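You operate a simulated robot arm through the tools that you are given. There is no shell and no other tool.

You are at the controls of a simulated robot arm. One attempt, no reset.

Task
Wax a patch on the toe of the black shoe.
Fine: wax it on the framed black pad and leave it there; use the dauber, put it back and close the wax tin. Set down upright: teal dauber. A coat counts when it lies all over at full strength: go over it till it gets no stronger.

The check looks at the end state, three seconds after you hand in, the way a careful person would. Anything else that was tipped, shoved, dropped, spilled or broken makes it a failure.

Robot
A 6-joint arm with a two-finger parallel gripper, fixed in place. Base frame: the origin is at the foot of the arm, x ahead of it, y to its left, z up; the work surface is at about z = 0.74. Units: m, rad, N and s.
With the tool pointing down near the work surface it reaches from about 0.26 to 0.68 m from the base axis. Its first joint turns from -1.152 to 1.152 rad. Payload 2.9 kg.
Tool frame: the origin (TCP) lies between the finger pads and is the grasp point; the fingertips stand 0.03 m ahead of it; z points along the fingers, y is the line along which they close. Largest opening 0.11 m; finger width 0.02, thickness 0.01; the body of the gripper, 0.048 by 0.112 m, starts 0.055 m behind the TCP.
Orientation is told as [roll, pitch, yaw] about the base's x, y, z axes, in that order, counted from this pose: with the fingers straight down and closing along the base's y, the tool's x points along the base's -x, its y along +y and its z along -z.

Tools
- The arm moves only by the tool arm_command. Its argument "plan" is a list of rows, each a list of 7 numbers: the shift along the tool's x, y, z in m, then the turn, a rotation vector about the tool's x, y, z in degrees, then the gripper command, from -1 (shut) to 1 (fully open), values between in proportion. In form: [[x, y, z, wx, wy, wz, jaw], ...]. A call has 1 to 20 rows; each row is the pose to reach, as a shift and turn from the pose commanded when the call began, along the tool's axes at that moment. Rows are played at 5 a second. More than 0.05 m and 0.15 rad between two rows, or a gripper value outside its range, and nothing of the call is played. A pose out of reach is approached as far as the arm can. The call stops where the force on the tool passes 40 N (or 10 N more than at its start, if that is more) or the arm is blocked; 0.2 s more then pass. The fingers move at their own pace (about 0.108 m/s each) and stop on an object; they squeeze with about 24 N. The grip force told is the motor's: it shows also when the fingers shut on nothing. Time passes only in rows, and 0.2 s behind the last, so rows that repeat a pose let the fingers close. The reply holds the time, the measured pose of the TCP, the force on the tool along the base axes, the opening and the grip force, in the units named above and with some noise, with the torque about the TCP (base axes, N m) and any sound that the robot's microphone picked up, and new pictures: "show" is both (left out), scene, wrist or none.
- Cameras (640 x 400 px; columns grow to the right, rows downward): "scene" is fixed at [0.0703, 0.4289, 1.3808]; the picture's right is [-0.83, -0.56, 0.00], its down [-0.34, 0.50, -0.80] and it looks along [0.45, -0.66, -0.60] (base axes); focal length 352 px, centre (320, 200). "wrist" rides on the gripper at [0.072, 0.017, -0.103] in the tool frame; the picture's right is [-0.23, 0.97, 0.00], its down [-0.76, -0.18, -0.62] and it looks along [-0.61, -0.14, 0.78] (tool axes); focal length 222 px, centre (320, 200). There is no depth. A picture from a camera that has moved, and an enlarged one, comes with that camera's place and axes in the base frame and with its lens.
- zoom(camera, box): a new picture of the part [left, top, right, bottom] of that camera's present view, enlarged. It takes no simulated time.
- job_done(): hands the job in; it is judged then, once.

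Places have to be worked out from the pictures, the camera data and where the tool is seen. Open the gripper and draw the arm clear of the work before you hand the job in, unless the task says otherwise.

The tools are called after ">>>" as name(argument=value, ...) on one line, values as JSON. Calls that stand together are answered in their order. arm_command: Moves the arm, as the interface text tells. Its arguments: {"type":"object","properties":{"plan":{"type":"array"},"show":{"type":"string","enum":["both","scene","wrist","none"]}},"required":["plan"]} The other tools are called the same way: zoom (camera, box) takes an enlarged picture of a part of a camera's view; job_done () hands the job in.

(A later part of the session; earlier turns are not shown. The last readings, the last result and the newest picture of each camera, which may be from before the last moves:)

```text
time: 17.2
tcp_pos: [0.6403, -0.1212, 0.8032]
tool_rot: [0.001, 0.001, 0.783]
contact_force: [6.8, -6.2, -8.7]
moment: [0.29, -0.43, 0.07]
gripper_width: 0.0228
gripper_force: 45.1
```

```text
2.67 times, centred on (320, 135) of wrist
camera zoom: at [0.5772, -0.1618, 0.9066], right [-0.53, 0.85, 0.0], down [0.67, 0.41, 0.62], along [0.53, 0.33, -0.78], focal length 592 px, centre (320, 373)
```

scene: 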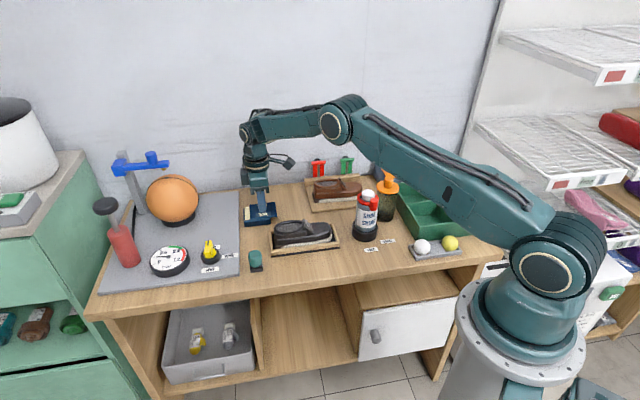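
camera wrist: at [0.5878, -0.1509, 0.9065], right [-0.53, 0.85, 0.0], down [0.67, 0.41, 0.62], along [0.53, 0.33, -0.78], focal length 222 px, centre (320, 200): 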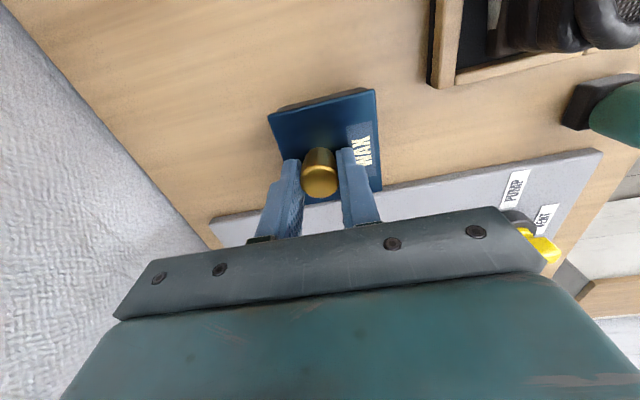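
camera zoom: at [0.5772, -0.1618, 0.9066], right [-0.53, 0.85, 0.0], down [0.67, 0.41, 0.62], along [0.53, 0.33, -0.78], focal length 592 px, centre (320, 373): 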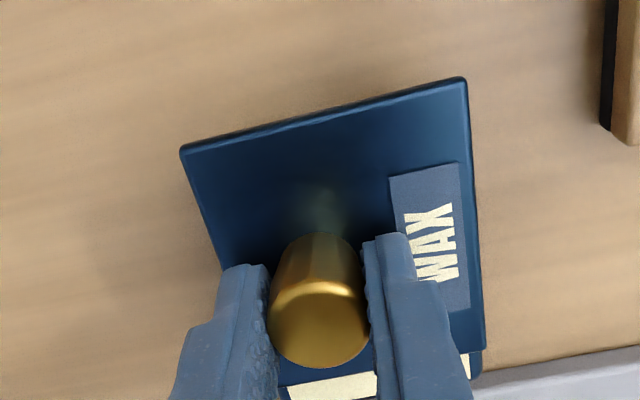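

It is a sliding lid and cream wax is appearing. I go on sliding in 6 mm steps, easing the side load slightly.

>>> arm_command(plan=[[0.006, -0.0007, 0.0007, 0, 0, 0, -1], [0.012, -0.0007, 0.0007, 0, 0, 0, -1], [0.018, -0.0007, 0.0007, 0, 0, 0, -1], [0.024, -0.0007, 0.0007, 0, 0, 0, -1], [0.03, -0.0007, 0.0007, 0, 0, 0, -1], [0.036, -0.0007, 0.0007, 0, 0, 0, -1], [0.036, -0.0007, 0.0007, 0, 0, 0, -1]], show="scene")

>>> zoom(camera="scene", box=[235, 190, 300, 240])

```text
time: 18.8
tcp_pos: [0.6152, -0.1451, 0.8032]
tool_rot: [0.004, 0.001, 0.785]
contact_force: [-5.6, 5.7, -1.9]
moment: [0.2, -0.15, 0.14]
gripper_width: 0.0228
gripper_force: 44.5
```

scene: 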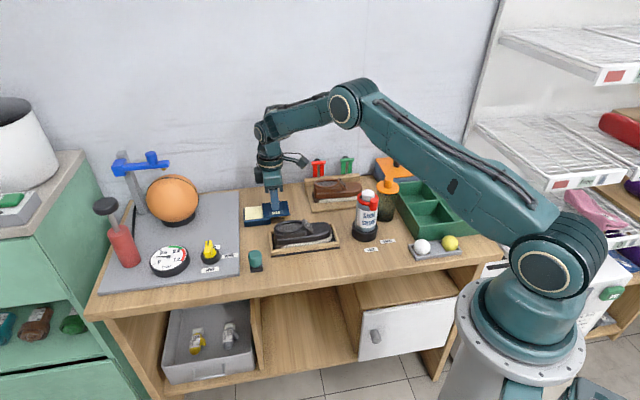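

```text
8.00 times, centred on (268, 215) of scene
camera zoom: at [0.0702, 0.429, 1.3808], right [-0.83, -0.56, 0.0], down [-0.34, 0.5, -0.8], along [0.45, -0.66, -0.6], focal length 2812 px, centre (740, 80)
```

zoom: 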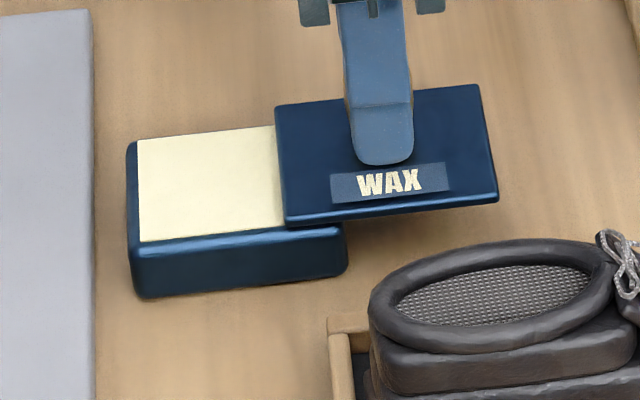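

About 5 cm of wax is uncovered. I slide on in small steps up to 14 mm more, in case the track ends sooner.

>>> arm_command(plan=[[0.003, 0.0004, 0, 0, 0, 0, -1], [0.006, 0.0004, 0, 0, 0, 0, -1], [0.009, 0.0004, 0, 0, 0, 0, -1], [0.012, 0.0004, 0, 0, 0, 0, -1], [0.012, 0.0004, 0, 0, 0, 0, -1]], show="none")

>>> zoom(camera="scene", box=[235, 190, 300, 240])

```text
time: 20.0
tcp_pos: [0.6068, -0.1552, 0.8039]
tool_rot: [0.003, 0.003, 0.783]
contact_force: [-2.4, 3.4, 0.2]
moment: [-0.2, 0.24, -0.1]
gripper_width: 0.0231
gripper_force: 45.0
```

```text
8.00 times, centred on (268, 215) of scene
camera zoom: at [0.0703, 0.429, 1.3808], right [-0.83, -0.56, 0.0], down [-0.34, 0.5, -0.8], along [0.45, -0.66, -0.6], focal length 2812 px, centre (740, 80)
```

zoom: 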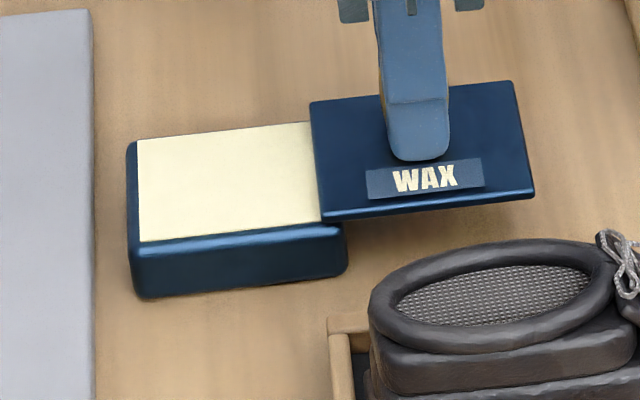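

The tin is nearly fully open and the lid is still on its track. I let go of the knob and rise.

>>> arm_command(plan=[[0, 0, 0, 0, 0, 0, -0.3], [0, 0, 0, 0, 0, 0, 0.0], [0, 0, 0, 0, 0, 0, 0.0], [0, 0, -0.03, 0, 0, 0, 0.0], [0, 0, -0.07, 0, 0, 0, 0.0], [0, 0, -0.11, 0, 0, 0, 0.0], [0, 0, -0.11, 0, 0, 0, 0.0]])

>>> zoom(camera="scene", box=[225, 180, 345, 280])

>>> zoom(camera="wrist", box=[200, 0, 520, 220])

```text
time: 21.6
tcp_pos: [0.6059, -0.1558, 0.9102]
tool_rot: [0.001, 0.003, 0.784]
contact_force: [-0.3, -0.8, -0.7]
moment: [-0.01, 0.0, -0.07]
gripper_width: 0.0548
gripper_force: 0.1
camera wrist: at [0.5429, -0.1971, 1.014], right [-0.53, 0.85, 0.0], down [0.67, 0.41, 0.62], along [0.53, 0.33, -0.78], focal length 222 px, centre (320, 200)
```

scene: 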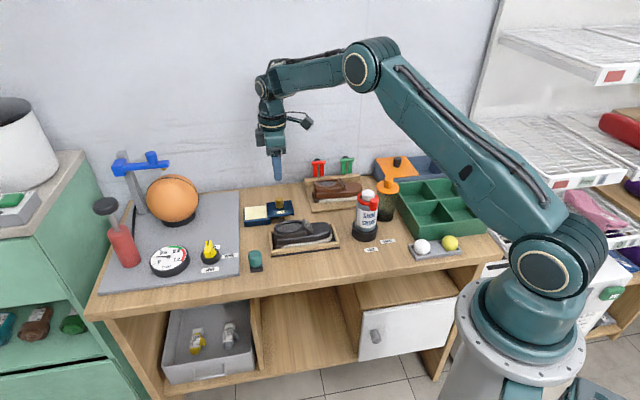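
wrist: 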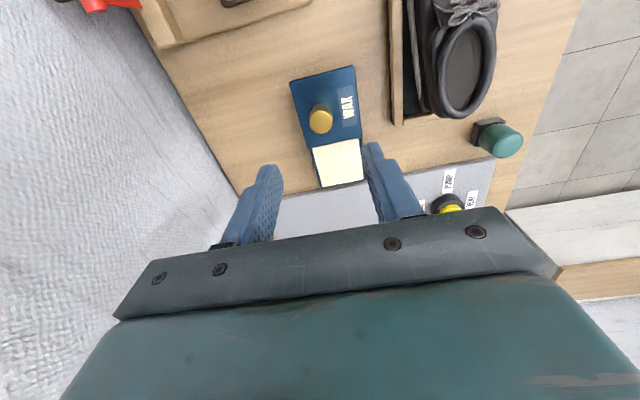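

```text
4.00 times, centred on (285, 230) of scene
camera zoom: at [0.0703, 0.4289, 1.3808], right [-0.83, -0.56, 0.0], down [-0.34, 0.5, -0.8], along [0.45, -0.66, -0.6], focal length 1406 px, centre (460, 80)
```

zoom: 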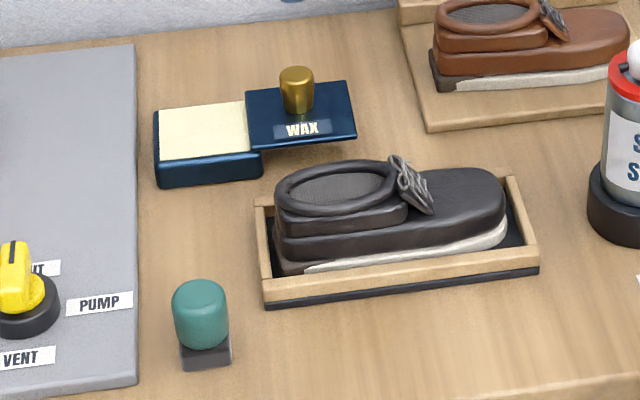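

```text
1.82 times, centred on (360, 110) of wrist
camera zoom: at [0.5429, -0.1971, 1.014], right [-0.53, 0.85, 0.0], down [0.67, 0.41, 0.62], along [0.53, 0.33, -0.78], focal length 404 px, centre (247, 364)
```

zoom: 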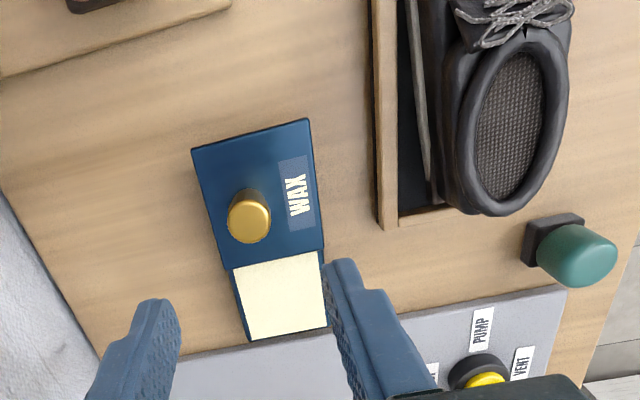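

The lid stays put with the wax uncovered. The dauber stands at about (0.525, 0.035), square base turned 45°; I fly above it with the jaws across the handle.

>>> arm_command(plan=[[-0.0127, 0.032, 0, 0, 0, 0, 0.0], [-0.0254, 0.064, 0, 0, 0, 0, 0.0], [-0.0381, 0.096, 0, 0, 0, 0, 0.0], [-0.0508, 0.128, 0.01, 0, 0, 0, 0.0], [-0.0635, 0.16, 0.02, 0, 0, 0, 0.0], [-0.0763, 0.1919, 0.03, 0, 0, 0, 0.0], [-0.0763, 0.1919, 0.03, 0, 0, 0, 0.0]])

>>> zoom(camera="wrist", box=[200, 20, 440, 220])

>>> zoom(camera="scene", box=[230, 190, 310, 280])

```text
time: 23.2
tcp_pos: [0.5282, 0.0368, 0.8822]
tool_rot: [0.002, 0.003, 0.782]
contact_force: [1.3, 0.4, 0.0]
moment: [0.02, 0.0, -0.01]
gripper_width: 0.0549
gripper_force: 0.1
camera wrist: at [0.4652, -0.0034, 0.986], right [-0.53, 0.85, 0.0], down [0.67, 0.41, 0.62], along [0.53, 0.33, -0.78], focal length 222 px, centre (320, 200)
```

scene: 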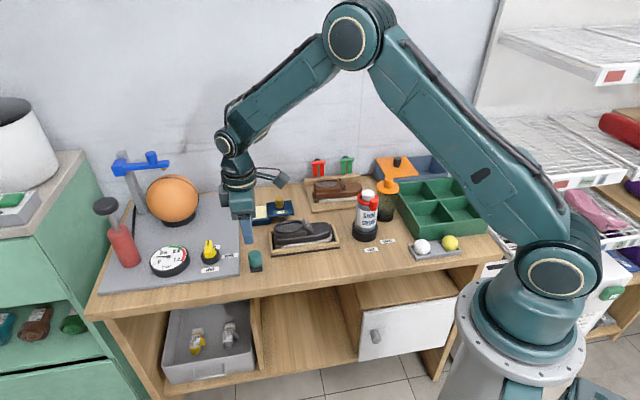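
wrist: 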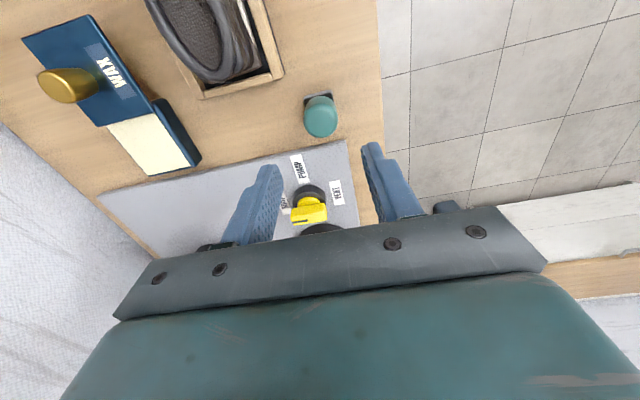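

```text
2.00 times, centred on (320, 120) of wrist
camera zoom: at [0.4652, -0.0034, 0.986], right [-0.53, 0.85, 0.0], down [0.67, 0.41, 0.62], along [0.53, 0.33, -0.78], focal length 444 px, centre (320, 360)
```

zoom: 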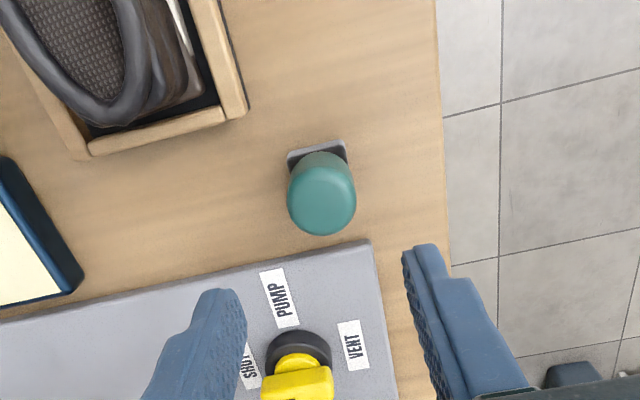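

```text
4.44 times, centred on (270, 235) of scene
camera zoom: at [0.0703, 0.4289, 1.3808], right [-0.83, -0.56, 0.0], down [-0.34, 0.5, -0.8], along [0.45, -0.66, -0.6], focal length 1562 px, centre (542, 44)
```

zoom: 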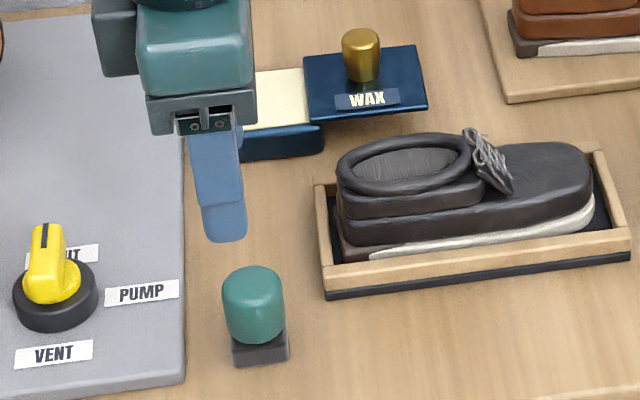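

Dauber's centre is at tool (+0.004, +0.003); base edges are parallel to the tool. I correct, descend so the tips are around z 0.765, and close on the teal handle.

>>> arm_command(plan=[[0.004, 0.003, 0.02, 0, 0, 0, 0.0], [0.004, 0.003, 0.05, 0, 0, 0, 0.0], [0.004, 0.003, 0.075, 0, 0, 0, 0.0], [0.004, 0.003, 0.0875, 0, 0, 0, 0.0], [0.004, 0.003, 0.0875, 0, 0, 0, 0.0], [0.004, 0.003, 0.0875, 0, 0, 0, -0.4], [0.004, 0.003, 0.0875, 0, 0, 0, -0.6], [0.004, 0.003, 0.0875, 0, 0, 0, -0.6]])

>>> zoom(camera="scene", box=[230, 190, 310, 280])

```text
time: 25.0
tcp_pos: [0.5205, 0.0361, 0.7958]
tool_rot: [0.003, 0.002, 0.783]
contact_force: [-0.1, -0.3, 0.6]
moment: [-0.01, -0.02, 0.01]
gripper_width: 0.0303
gripper_force: 23.8
camera wrist: at [0.4574, -0.0058, 0.8988], right [-0.53, 0.85, 0.0], down [0.67, 0.41, 0.62], along [0.53, 0.33, -0.78], focal length 222 px, centre (320, 200)
```

scene: 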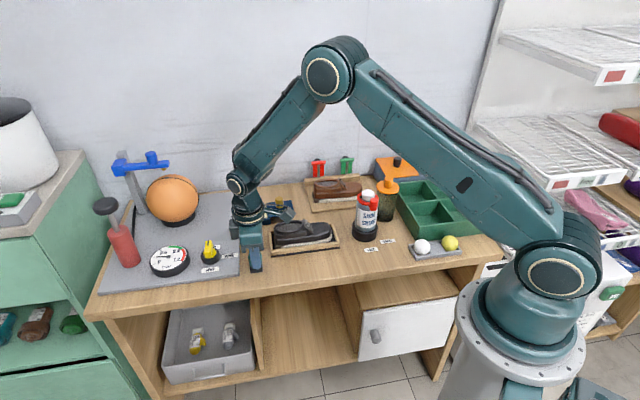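
wrist: 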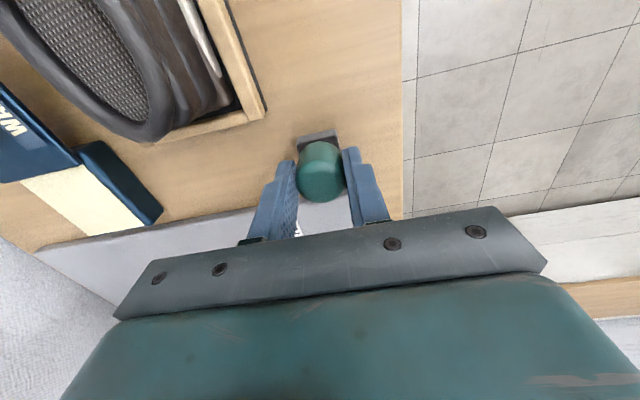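

```text
4.44 times, centred on (270, 235) of scene
camera zoom: at [0.0703, 0.4289, 1.3808], right [-0.83, -0.56, 0.0], down [-0.34, 0.5, -0.8], along [0.45, -0.66, -0.6], focal length 1562 px, centre (542, 44)
```

zoom: 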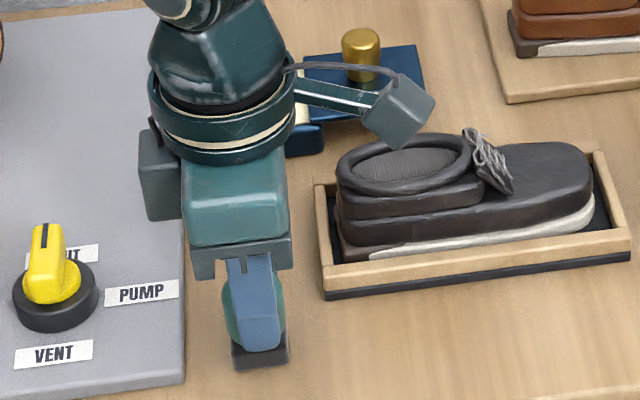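

The handle is held at 0.030 m, the dauber's put-back pose being TCP ≈ (0.520, 0.035, 0.796). I lift 0.07 m and check what came up.

>>> arm_command(plan=[[0, 0, -0.015, 0, 0, 0, -0.6], [0, 0, -0.035, 0, 0, 0, -0.6], [0, 0, -0.07, 0, 0, 0, -0.6], [0, 0, -0.07, 0, 0, 0, -0.6]], show="none")

>>> zoom(camera="scene", box=[220, 180, 340, 280])

>>> zoom(camera="wrist", box=[200, 60, 440, 220])

```text
time: 26.0
tcp_pos: [0.5229, 0.0356, 0.8696]
tool_rot: [0.001, 0.003, 0.784]
contact_force: [-0.7, 0.0, -0.9]
moment: [0.0, -0.01, 0.0]
gripper_width: 0.0302
gripper_force: 23.6
```

```text
4.00 times, centred on (280, 230) of scene
camera zoom: at [0.0703, 0.4289, 1.3808], right [-0.83, -0.56, 0.0], down [-0.34, 0.5, -0.8], along [0.45, -0.66, -0.6], focal length 1406 px, centre (480, 80)
```

zoom: 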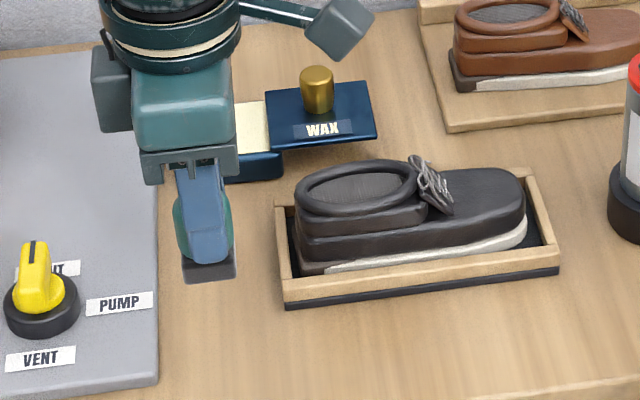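

```text
2.50 times, centred on (320, 140) of wrist
camera zoom: at [0.4594, -0.0057, 0.9721], right [-0.53, 0.85, 0.0], down [0.67, 0.41, 0.62], along [0.53, 0.33, -0.78], focal length 555 px, centre (320, 350)
```

zoom: 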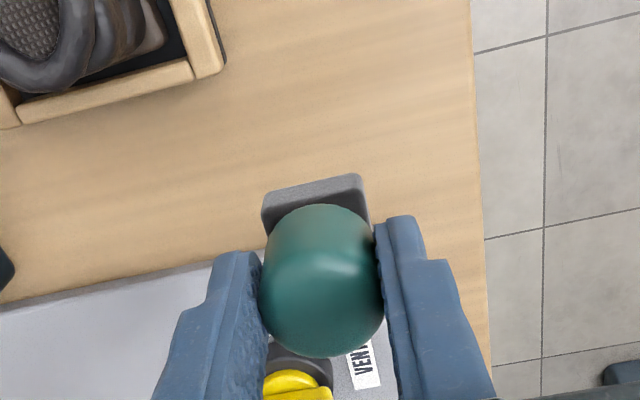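

The dark square foam came up with the dauber; its underside is 0.055 m below the TCP. The wax patch is centred near (0.652, -0.100) at z ≈ 0.76; I carry the dauber there and come down to just above it.

>>> arm_command(plan=[[0, -0.03, -0.02, 0, 0, 0, -0.6], [0, -0.065, -0.02, 0, 0, 0, -0.6], [0, -0.1, -0.02, 0, 0, 0, -0.6], [0, -0.135, -0.02, 0, 0, 0, -0.6], [0, -0.17, -0.02, 0, 0, 0, -0.6], [0, -0.188, -0.02, 0, 0, 0, -0.6], [0, -0.188, 0.01, 0, 0, 0, -0.6], [0, -0.188, 0.03, 0, 0, 0, -0.6], [0, -0.188, 0.03, 0, 0, 0, -0.6]])

>>> zoom(camera="scene", box=[225, 180, 325, 255])

>>> zoom(camera="wrist", box=[200, 60, 440, 220])

```text
time: 28.0
tcp_pos: [0.6541, -0.0979, 0.8356]
tool_rot: [0.003, 0.003, 0.784]
contact_force: [0.4, -0.1, -0.2]
moment: [0.01, 0.0, 0.03]
gripper_width: 0.0302
gripper_force: 23.8
camera wrist: at [0.591, -0.1386, 0.9394], right [-0.53, 0.85, 0.0], down [0.67, 0.41, 0.62], along [0.53, 0.33, -0.78], focal length 222 px, centre (320, 200)
```

scene: 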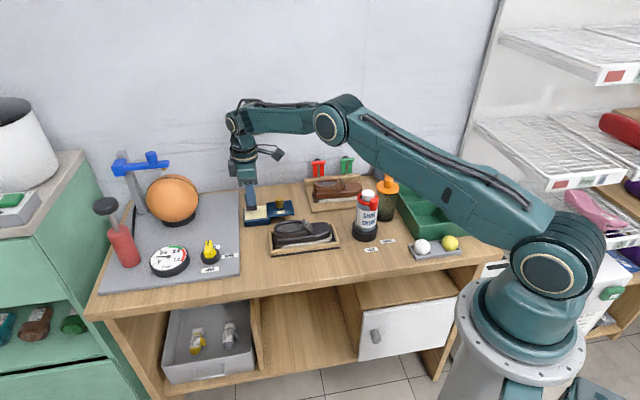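
wrist: 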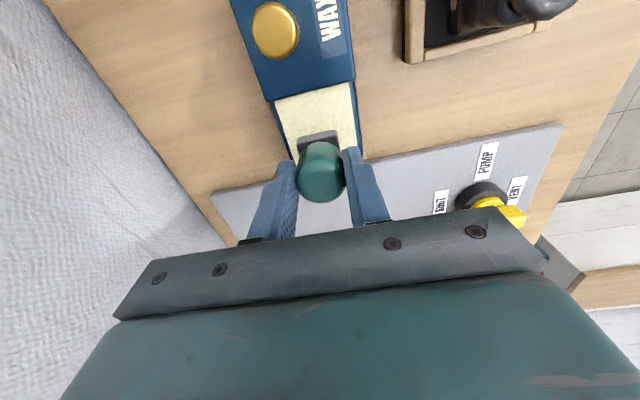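

```text
5.33 times, centred on (275, 218) of scene
camera zoom: at [0.0703, 0.4289, 1.3808], right [-0.83, -0.56, 0.0], down [-0.34, 0.5, -0.8], along [0.45, -0.66, -0.6], focal length 1875 px, centre (560, 107)
```

zoom: 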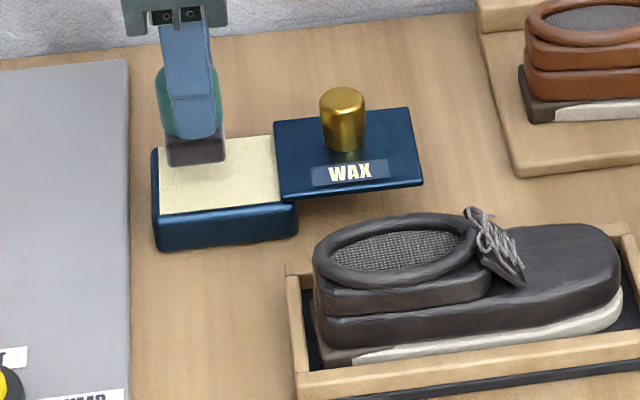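

```text
2.50 times, centred on (320, 140) of wrist
camera zoom: at [0.591, -0.1386, 0.9394], right [-0.53, 0.85, 0.0], down [0.67, 0.41, 0.62], along [0.53, 0.33, -0.78], focal length 555 px, centre (320, 350)
```

zoom: 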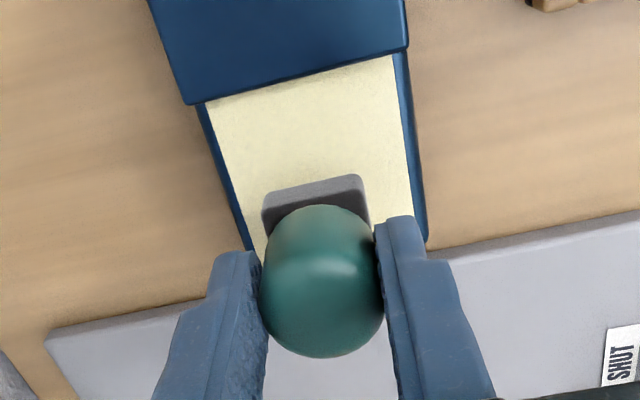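

The foam hovers over the wax, a bit near its far-left end, so I shift 9 mm toward the lid and go down in 2 mm steps to light contact.

>>> arm_command(plan=[[0.009, 0, 0.004, 0, 0, 0, -0.6], [0.009, 0, 0.008, 0, 0, 0, -0.6], [0.009, 0, 0.011, 0, 0, 0, -0.6], [0.009, 0, 0.013, 0, 0, 0, -0.6], [0.009, 0, 0.015, 0, 0, 0, -0.6], [0.009, 0, 0.015, 0, 0, 0, -0.6]], show="none")

>>> zoom(camera="scene", box=[225, 180, 325, 255])

```text
time: 29.4
tcp_pos: [0.6461, -0.1054, 0.8211]
tool_rot: [0.001, 0.001, 0.783]
contact_force: [-0.7, 0.3, -0.4]
moment: [-0.01, 0.0, 0.0]
gripper_width: 0.0302
gripper_force: 23.9
```

```text
5.33 times, centred on (275, 218) of scene
camera zoom: at [0.0703, 0.4289, 1.3808], right [-0.83, -0.56, 0.0], down [-0.34, 0.5, -0.8], along [0.45, -0.66, -0.6], focal length 1875 px, centre (560, 107)
```

zoom: 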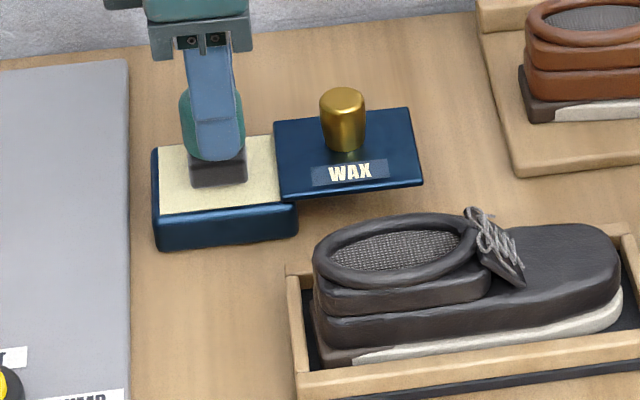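

The foam is well inside the wax area and still free (no force at z 0.821). I continue in 1.5 mm steps.

>>> arm_command(plan=[[0, 0, 0.0015, 0, 0, 0, -0.6], [0, 0, 0.003, 0, 0, 0, -0.6], [0, 0, 0.0045, 0, 0, 0, -0.6], [0, 0, 0.006, 0, 0, 0, -0.6], [0, 0, 0.006, 0, 0, 0, -0.6]], show="none")

>>> zoom(camera="scene", box=[225, 180, 325, 255])

```text
time: 30.6
tcp_pos: [0.6471, -0.1037, 0.8178]
tool_rot: [-0.002, -0.002, 0.785]
contact_force: [-7.7, 3.9, 32.6]
moment: [0.27, 0.32, 0.01]
gripper_width: 0.0302
gripper_force: 23.6
```

```text
5.33 times, centred on (275, 218) of scene
camera zoom: at [0.0695, 0.4291, 1.3808], right [-0.83, -0.56, 0.0], down [-0.34, 0.49, -0.8], along [0.45, -0.66, -0.6], focal length 1875 px, centre (560, 107)
```

zoom: 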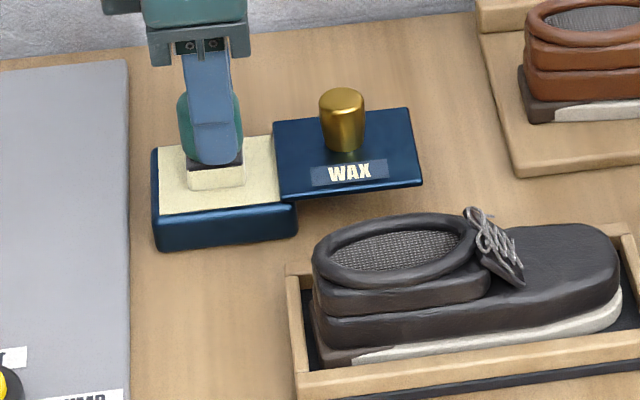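

The foam's lower part turned cream — it has picked up wax (32 N was firm; contact begins near z 0.819). I lift off and check the dauber in the grip.

>>> arm_command(plan=[[0, 0, -0.01, 0, 0, 0, -0.6], [0, 0, -0.035, 0, 0, 0, -0.6], [0, 0, -0.06, 0, 0, 0, -0.6], [0, 0, -0.07, 0, 0, 0, -0.6], [0, 0, -0.07, 0, 0, 0, -0.6]], show="none")

>>> zoom(camera="scene", box=[225, 160, 325, 235])

>>> zoom(camera="wrist", box=[200, 60, 440, 220])

>>> zoom(camera="scene", box=[270, 205, 345, 255])

```text
time: 31.8
tcp_pos: [0.6453, -0.1046, 0.8863]
tool_rot: [0.002, 0.004, 0.785]
contact_force: [-0.2, -0.1, -0.6]
moment: [-0.01, 0.0, 0.0]
gripper_width: 0.0301
gripper_force: 24.5
```

```text
5.33 times, centred on (275, 198) of scene
camera zoom: at [0.0703, 0.4289, 1.3808], right [-0.83, -0.56, 0.0], down [-0.34, 0.5, -0.8], along [0.45, -0.66, -0.6], focal length 1875 px, centre (560, 213)
```

zoom: 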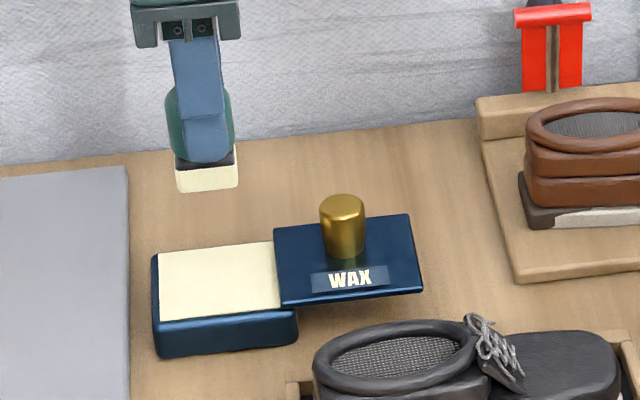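

```text
2.50 times, centred on (320, 140) of wrist
camera zoom: at [0.5825, -0.1457, 0.9895], right [-0.53, 0.85, 0.0], down [0.67, 0.41, 0.62], along [0.53, 0.33, -0.78], focal length 555 px, centre (320, 350)
```

zoom: 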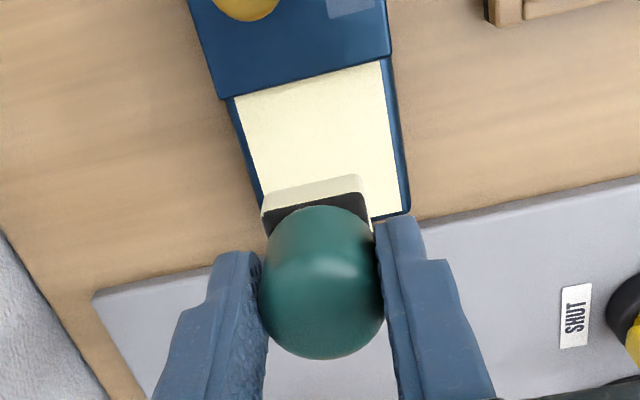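

```text
8.00 times, centred on (308, 230) of scene
camera zoom: at [0.0703, 0.4289, 1.3808], right [-0.83, -0.56, 0.0], down [-0.34, 0.5, -0.8], along [0.45, -0.66, -0.6], focal length 2812 px, centre (420, -40)
```

zoom: 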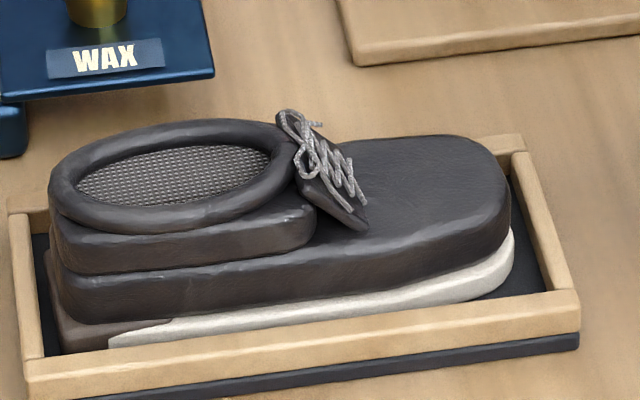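

The dauber sits unchanged and its foam is loaded with wax. The toe's flat top spans from the laces to the tip, centre ≈ (0.448, -0.137), z ≈ 0.778; I carry the dauber over it, high enough to clear the spray can.

>>> arm_command(plan=[[0.0272, 0.0195, 0, 0, 0, 0, -0.6], [0.0545, 0.039, 0, 0, 0, 0, -0.6], [0.0817, 0.0586, 0, 0, 0, 0, -0.6], [0.1089, 0.0781, 0, 0, 0, 0, -0.6], [0.1362, 0.0976, 0, 0, 0, 0, -0.6], [0.1634, 0.1171, 0, 0, 0, 0, -0.6], [0.1634, 0.1171, 0.02, 0, 0, 0, -0.6], [0.1634, 0.1171, 0.032, 0, 0, 0, -0.6], [0.1634, 0.1171, 0.032, 0, 0, 0, -0.6]])

>>> zoom(camera="scene", box=[260, 180, 360, 255])

>>> zoom(camera="wrist", box=[200, 60, 440, 220])

```text
time: 33.8
tcp_pos: [0.4474, -0.1367, 0.8537]
tool_rot: [0.001, 0.001, 0.782]
contact_force: [0.6, -0.5, -0.4]
moment: [0.0, 0.04, -0.01]
gripper_width: 0.03
gripper_force: 24.1
camera wrist: at [0.3842, -0.1775, 0.9565], right [-0.53, 0.85, 0.0], down [0.67, 0.41, 0.62], along [0.53, 0.33, -0.78], focal length 222 px, centre (320, 200)
```

scene: 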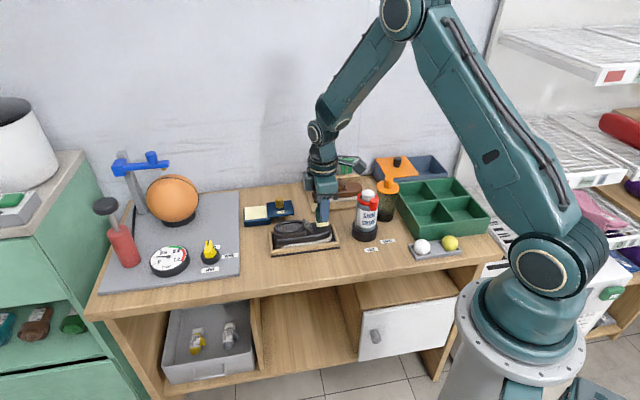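
wrist: 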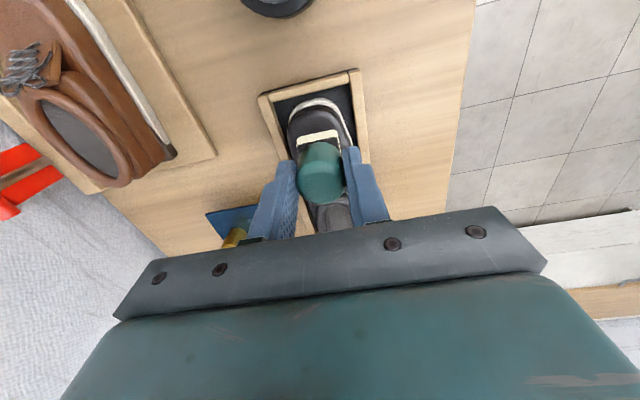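

```text
5.33 times, centred on (310, 218) of scene
camera zoom: at [0.0703, 0.4289, 1.3808], right [-0.83, -0.56, 0.0], down [-0.34, 0.5, -0.8], along [0.45, -0.66, -0.6], focal length 1875 px, centre (373, 107)
```

zoom: 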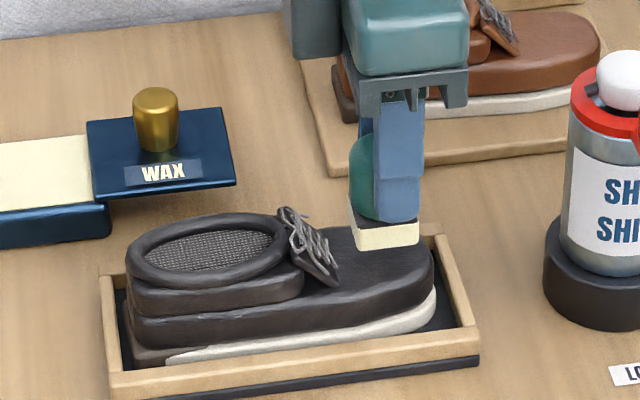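

```text
2.50 times, centred on (320, 140) of wrist
camera zoom: at [0.3842, -0.1775, 0.9565], right [-0.53, 0.85, 0.0], down [0.67, 0.41, 0.62], along [0.53, 0.33, -0.78], focal length 555 px, centre (320, 350)
```

zoom: 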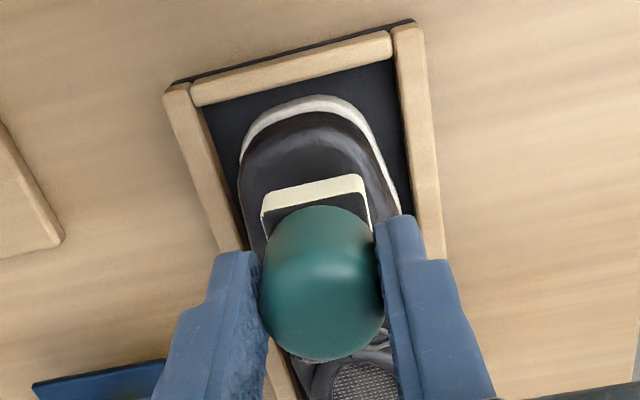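

The foam sits centred over the toe's flat top (tip about 21 mm ahead of it, edges ±23 mm to the sides). I go down to contact.

>>> arm_command(plan=[[0, 0, 0.008, 0, 0, 0, -0.6], [0, 0, 0.014, 0, 0, 0, -0.6], [0, 0, 0.016, 0, 0, 0, -0.6], [0, 0, 0.017, 0, 0, 0, -0.6], [0, 0, 0.018, 0, 0, 0, -0.6], [0, 0, 0.018, 0, 0, 0, -0.6]], show="none")

>>> zoom(camera="scene", box=[260, 180, 360, 255])

```text
time: 35.2
tcp_pos: [0.4484, -0.1381, 0.8366]
tool_rot: [-0.002, 0.002, 0.784]
contact_force: [-11.9, -1.0, 32.6]
moment: [0.11, 0.39, 0.03]
gripper_width: 0.0302
gripper_force: 24.2
```

```text
5.33 times, centred on (310, 218) of scene
camera zoom: at [0.0696, 0.429, 1.3808], right [-0.83, -0.56, 0.0], down [-0.34, 0.5, -0.8], along [0.45, -0.66, -0.6], focal length 1875 px, centre (373, 107)
```

zoom: 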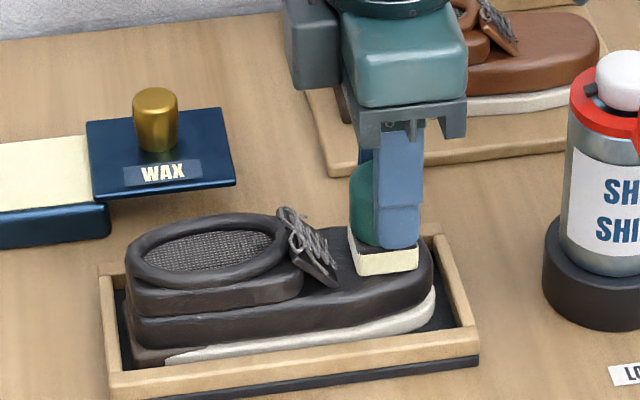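

Contact at z ≈ 0.839 with 32 N — too firm for rubbing. I ease off ~2.4 mm to about 10 N and rub over a small pattern, then lift to look.

>>> arm_command(plan=[[0, 0, -0.0024, 0, 0, 0, -0.6], [0.004, 0, -0.0024, 0, 0, 0, -0.6], [0.004, 0.005, -0.0024, 0, 0, 0, -0.6], [0.0, 0.005, -0.0024, 0, 0, 0, -0.6], [-0.004, 0.005, -0.0024, 0, 0, 0, -0.6], [-0.004, 0, -0.0024, 0, 0, 0, -0.6], [-0.004, -0.005, -0.0024, 0, 0, 0, -0.6], [0.0, -0.005, -0.0024, 0, 0, 0, -0.6], [0.004, -0.005, -0.0024, 0, 0, 0, -0.6], [0.0, 0, -0.0024, 0, 0, 0, -0.6]], show="none")

>>> zoom(camera="wrist", box=[200, 60, 440, 220])

```text
time: 37.4
tcp_pos: [0.4483, -0.137, 0.8383]
tool_rot: [0.002, 0.004, 0.783]
contact_force: [0.1, -1.2, 2.7]
moment: [-0.09, -0.05, -0.01]
gripper_width: 0.0301
gripper_force: 24.2
```

```text
2.50 times, centred on (320, 140) of wrist
camera zoom: at [0.3849, -0.1782, 0.9402], right [-0.53, 0.85, 0.0], down [0.67, 0.41, 0.62], along [0.53, 0.33, -0.78], focal length 555 px, centre (320, 350)
```

zoom: 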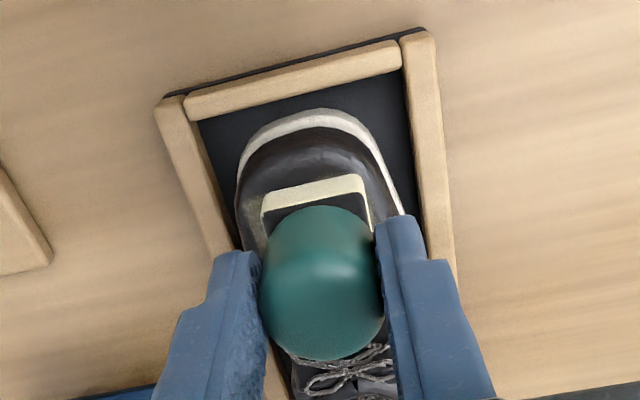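

Only ~3 N remained. I lift and look at the toe.

>>> arm_command(plan=[[0, 0, -0.02, 0, 0, 0, -0.6], [0, 0, -0.05, 0, 0, 0, -0.6], [0, 0, -0.08, 0, 0, 0, -0.6], [0, 0, -0.08, 0, 0, 0, -0.6]], show="none")

>>> zoom(camera="scene", box=[260, 180, 360, 255])

>>> zoom(camera="wrist", box=[240, 60, 400, 220])

```text
time: 38.4
tcp_pos: [0.4485, -0.1368, 0.9162]
tool_rot: [0.001, 0.002, 0.784]
contact_force: [-0.1, 0.5, -0.4]
moment: [0.0, -0.01, 0.02]
gripper_width: 0.0302
gripper_force: 23.4
```

```text
5.33 times, centred on (310, 218) of scene
camera zoom: at [0.0703, 0.4289, 1.3808], right [-0.83, -0.56, 0.0], down [-0.34, 0.5, -0.8], along [0.45, -0.66, -0.6], focal length 1875 px, centre (373, 107)
```

zoom: 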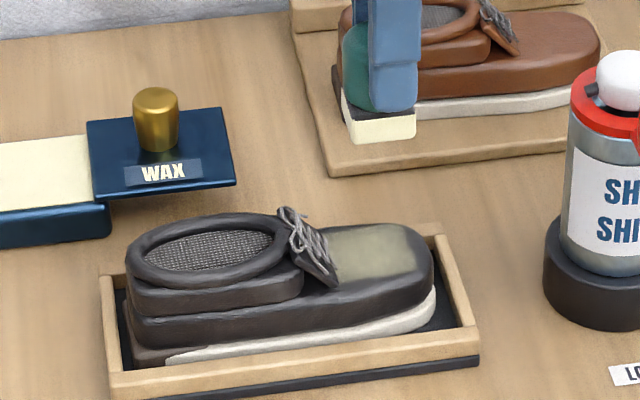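

```text
2.50 times, centred on (320, 140) of wrist
camera zoom: at [0.3863, -0.1764, 1.0196], right [-0.53, 0.85, 0.0], down [0.67, 0.41, 0.62], along [0.53, 0.33, -0.78], focal length 555 px, centre (320, 350)
```

zoom: 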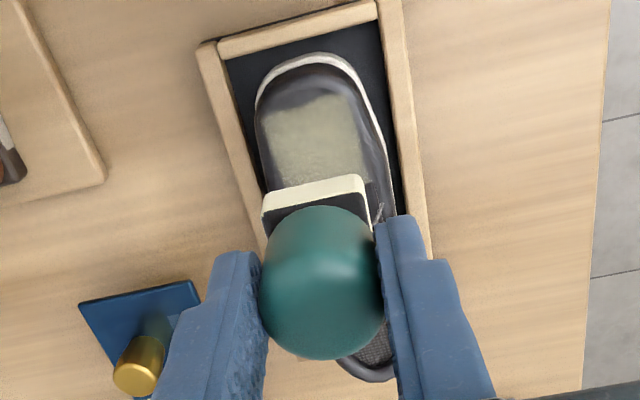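

A faint coat now shows on the toe, about 36 × 40 mm. I go over it again with slightly more pressure in a raster.

>>> arm_command(plan=[[0, 0, 0.045, 0, 0, 0, -0.6], [0, 0, 0.075, 0, 0, 0, -0.6], [0, 0, 0.0807, 0, 0, 0, -0.6], [-0.005, -0.007, 0.0807, 0, 0, 0, -0.6], [0, -0.007, 0.0807, 0, 0, 0, -0.6], [0.005, -0.007, 0.0807, 0, 0, 0, -0.6], [0.005, -0.003, 0.0807, 0, 0, 0, -0.6], [0, -0.003, 0.0807, 0, 0, 0, -0.6], [-0.005, -0.003, 0.0807, 0, 0, 0, -0.6], [-0.005, 0.003, 0.0807, 0, 0, 0, -0.6], [0, 0.003, 0.0807, 0, 0, 0, -0.6], [0.005, 0.003, 0.0807, 0, 0, 0, -0.6], [0.005, 0.007, 0.0807, 0, 0, 0, -0.6], [0, 0.007, 0.0807, 0, 0, 0, -0.6], [-0.005, 0.007, 0.0807, 0, 0, 0, -0.6], [-0.005, 0, 0.0807, 0, 0, 0, -0.6], [0.005, 0, 0.0807, 0, 0, 0, -0.6], [0, 0, 0.0807, 0, 0, 0, -0.6]], show="none")

>>> zoom(camera="scene", box=[260, 180, 360, 255])

```text
time: 42.2
tcp_pos: [0.4468, -0.1377, 0.8386]
tool_rot: [0.001, 0.003, 0.785]
contact_force: [-0.9, -0.8, 1.4]
moment: [-0.05, -0.01, 0.01]
gripper_width: 0.0303
gripper_force: 24.0
```

```text
5.33 times, centred on (310, 218) of scene
camera zoom: at [0.0703, 0.4289, 1.3808], right [-0.83, -0.56, 0.0], down [-0.34, 0.5, -0.8], along [0.45, -0.66, -0.6], focal length 1875 px, centre (373, 107)
```

zoom: 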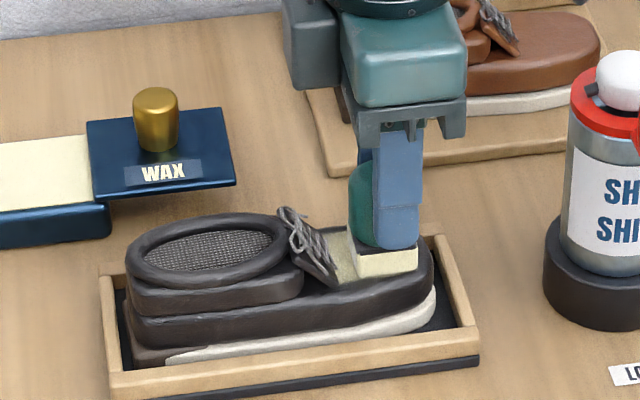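

Only 1.4 N at the end, so I press 1 mm deeper and repeat the raster, then lift to compare.

>>> arm_command(plan=[[0, 0, 0.001, 0, 0, 0, -0.6], [-0.005, -0.007, 0.001, 0, 0, 0, -0.6], [0, -0.007, 0.001, 0, 0, 0, -0.6], [0.005, -0.007, 0.001, 0, 0, 0, -0.6], [0.005, -0.003, 0.001, 0, 0, 0, -0.6], [0, -0.003, 0.001, 0, 0, 0, -0.6], [-0.005, -0.003, 0.001, 0, 0, 0, -0.6], [-0.005, 0.003, 0.001, 0, 0, 0, -0.6], [0, 0.003, 0.001, 0, 0, 0, -0.6], [0.005, 0.003, 0.001, 0, 0, 0, -0.6], [0.005, 0.007, 0.001, 0, 0, 0, -0.6], [0, 0.007, 0.001, 0, 0, 0, -0.6], [-0.005, 0.007, 0.001, 0, 0, 0, -0.6], [-0.005, 0, 0.001, 0, 0, 0, -0.6], [0.005, 0, 0.001, 0, 0, 0, -0.6], [0, 0, 0.001, 0, 0, 0, -0.6]], show="none")

>>> arm_command(plan=[[0, 0, -0.02, 0, 0, 0, -0.6], [0, 0, -0.05, 0, 0, 0, -0.6], [0, 0, -0.08, 0, 0, 0, -0.6], [0, 0, -0.08, 0, 0, 0, -0.6]], show="none")

>>> zoom(camera="scene", box=[260, 180, 360, 255])

>>> zoom(camera="wrist", box=[240, 60, 400, 220])

```text
time: 45.6
tcp_pos: [0.4461, -0.1384, 0.8376]
tool_rot: [0.001, 0.004, 0.784]
contact_force: [-2.3, -5.2, 10.4]
moment: [-0.17, 0.04, -0.04]
gripper_width: 0.0302
gripper_force: 24.0
```

```text
time: 46.6
tcp_pos: [0.4481, -0.1367, 0.9152]
tool_rot: [0.002, 0.002, 0.783]
contact_force: [-0.4, -0.6, 0.2]
moment: [-0.03, 0.0, 0.02]
gripper_width: 0.0303
gripper_force: 24.5
```

```text
5.33 times, centred on (310, 218) of scene
camera zoom: at [0.0703, 0.4289, 1.3808], right [-0.83, -0.56, 0.0], down [-0.34, 0.5, -0.8], along [0.45, -0.66, -0.6], focal length 1875 px, centre (373, 107)
```

zoom: 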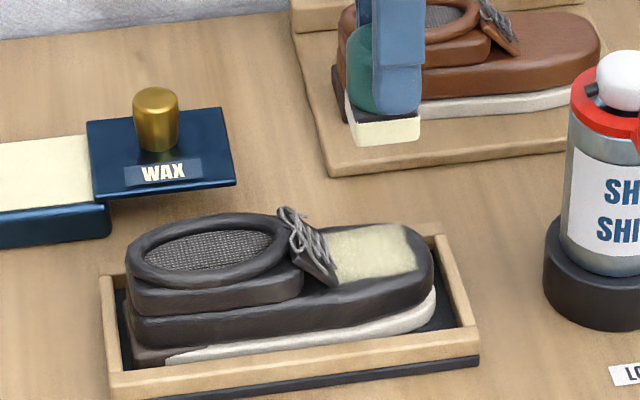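

```text
2.50 times, centred on (320, 140) of wrist
camera zoom: at [0.3849, -0.1773, 1.0183], right [-0.53, 0.85, 0.0], down [0.67, 0.41, 0.62], along [0.53, 0.33, -0.78], focal length 555 px, centre (320, 350)
```

zoom: 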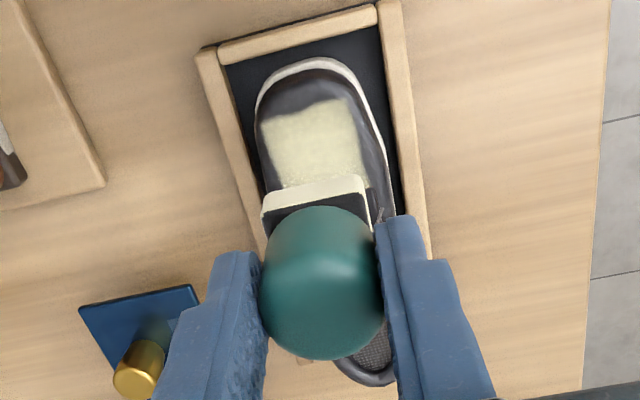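

The coat is distinctly stronger but still slightly mottled. I go over it twice more at the same depth.

>>> arm_command(plan=[[0, 0, 0.045, 0, 0, 0, -0.6], [0, 0, 0.075, 0, 0, 0, -0.6], [0, 0, 0.0802, 0, 0, 0, -0.6], [-0.005, -0.007, 0.0802, 0, 0, 0, -0.6], [0, -0.007, 0.0802, 0, 0, 0, -0.6], [0.005, -0.007, 0.0802, 0, 0, 0, -0.6], [0.005, -0.003, 0.0802, 0, 0, 0, -0.6], [0, -0.003, 0.0802, 0, 0, 0, -0.6], [-0.005, -0.003, 0.0802, 0, 0, 0, -0.6], [-0.005, 0.003, 0.0802, 0, 0, 0, -0.6], [0, 0.003, 0.0802, 0, 0, 0, -0.6], [0.005, 0.003, 0.0802, 0, 0, 0, -0.6], [0.005, 0.007, 0.0802, 0, 0, 0, -0.6], [0, 0.007, 0.0802, 0, 0, 0, -0.6], [-0.005, 0.007, 0.0802, 0, 0, 0, -0.6], [-0.005, 0, 0.0802, 0, 0, 0, -0.6], [0.005, 0, 0.0802, 0, 0, 0, -0.6], [0, 0, 0.0802, 0, 0, 0, -0.6]], show="none")

>>> arm_command(plan=[[-0.005, 0.007, 0, 0, 0, 0, -0.6], [-0.005, 0, 0, 0, 0, 0, -0.6], [-0.005, -0.007, 0, 0, 0, 0, -0.6], [0, -0.007, 0, 0, 0, 0, -0.6], [0, 0, 0, 0, 0, 0, -0.6], [0, 0.007, 0, 0, 0, 0, -0.6], [0.005, 0.007, 0, 0, 0, 0, -0.6], [0.005, 0, 0, 0, 0, 0, -0.6], [0.005, -0.007, 0, 0, 0, 0, -0.6], [0, 0, 0, 0, 0, 0, -0.6], [0, 0, -0.02, 0, 0, 0, -0.6], [0, 0, -0.05, 0, 0, 0, -0.6], [0, 0, -0.08, 0, 0, 0, -0.6], [0, 0, -0.08, 0, 0, 0, -0.6]], show="none")

>>> zoom(camera="scene", box=[260, 180, 360, 255])

>>> zoom(camera="wrist", box=[240, 60, 400, 220])

```text
time: 50.4
tcp_pos: [0.4472, -0.1389, 0.8374]
tool_rot: [0.001, 0.004, 0.782]
contact_force: [-3.2, 0.8, 30.3]
moment: [0.18, 0.0, 0.02]
gripper_width: 0.0303
gripper_force: 23.7
```

```text
time: 51.1
tcp_pos: [0.4484, -0.1321, 0.837]
tool_rot: [0.01, 0.006, 0.785]
contact_force: [-2.4, 0.0, 7.9]
moment: [-0.04, -0.1, -0.01]
gripper_width: 0.0301
gripper_force: 24.3
stopped in row 3: the force on the tool passed its limit at 46 N (the readings are from after the stop); the commanded pose is now the measured one
```

```text
5.33 times, centred on (310, 218) of scene
camera zoom: at [0.0701, 0.429, 1.3808], right [-0.83, -0.56, 0.0], down [-0.34, 0.5, -0.8], along [0.45, -0.66, -0.6], focal length 1875 px, centre (373, 107)
```

zoom: 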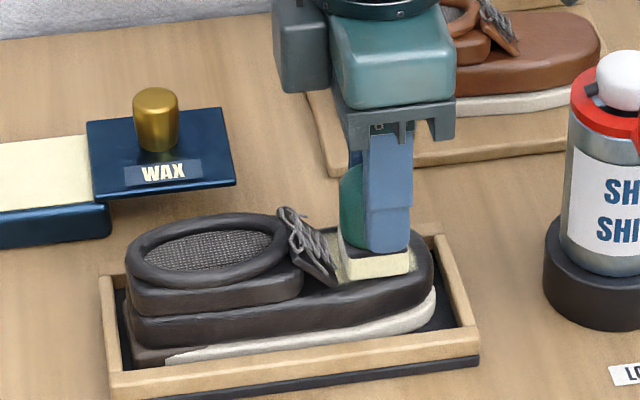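

```text
2.50 times, centred on (320, 140) of wrist
camera zoom: at [0.3878, -0.1737, 0.9402], right [-0.53, 0.85, 0.01], down [0.67, 0.41, 0.62], along [0.52, 0.33, -0.79], focal length 555 px, centre (320, 350)
```

zoom: 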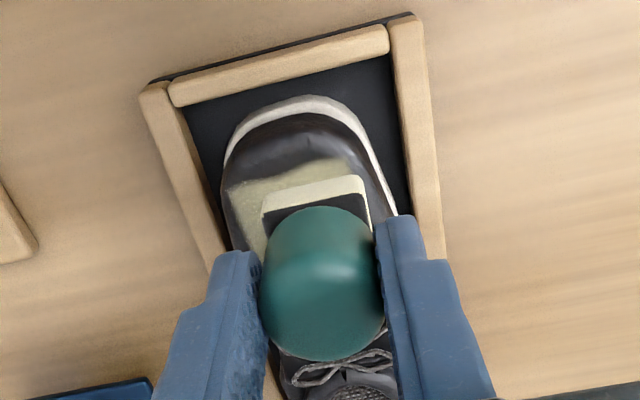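

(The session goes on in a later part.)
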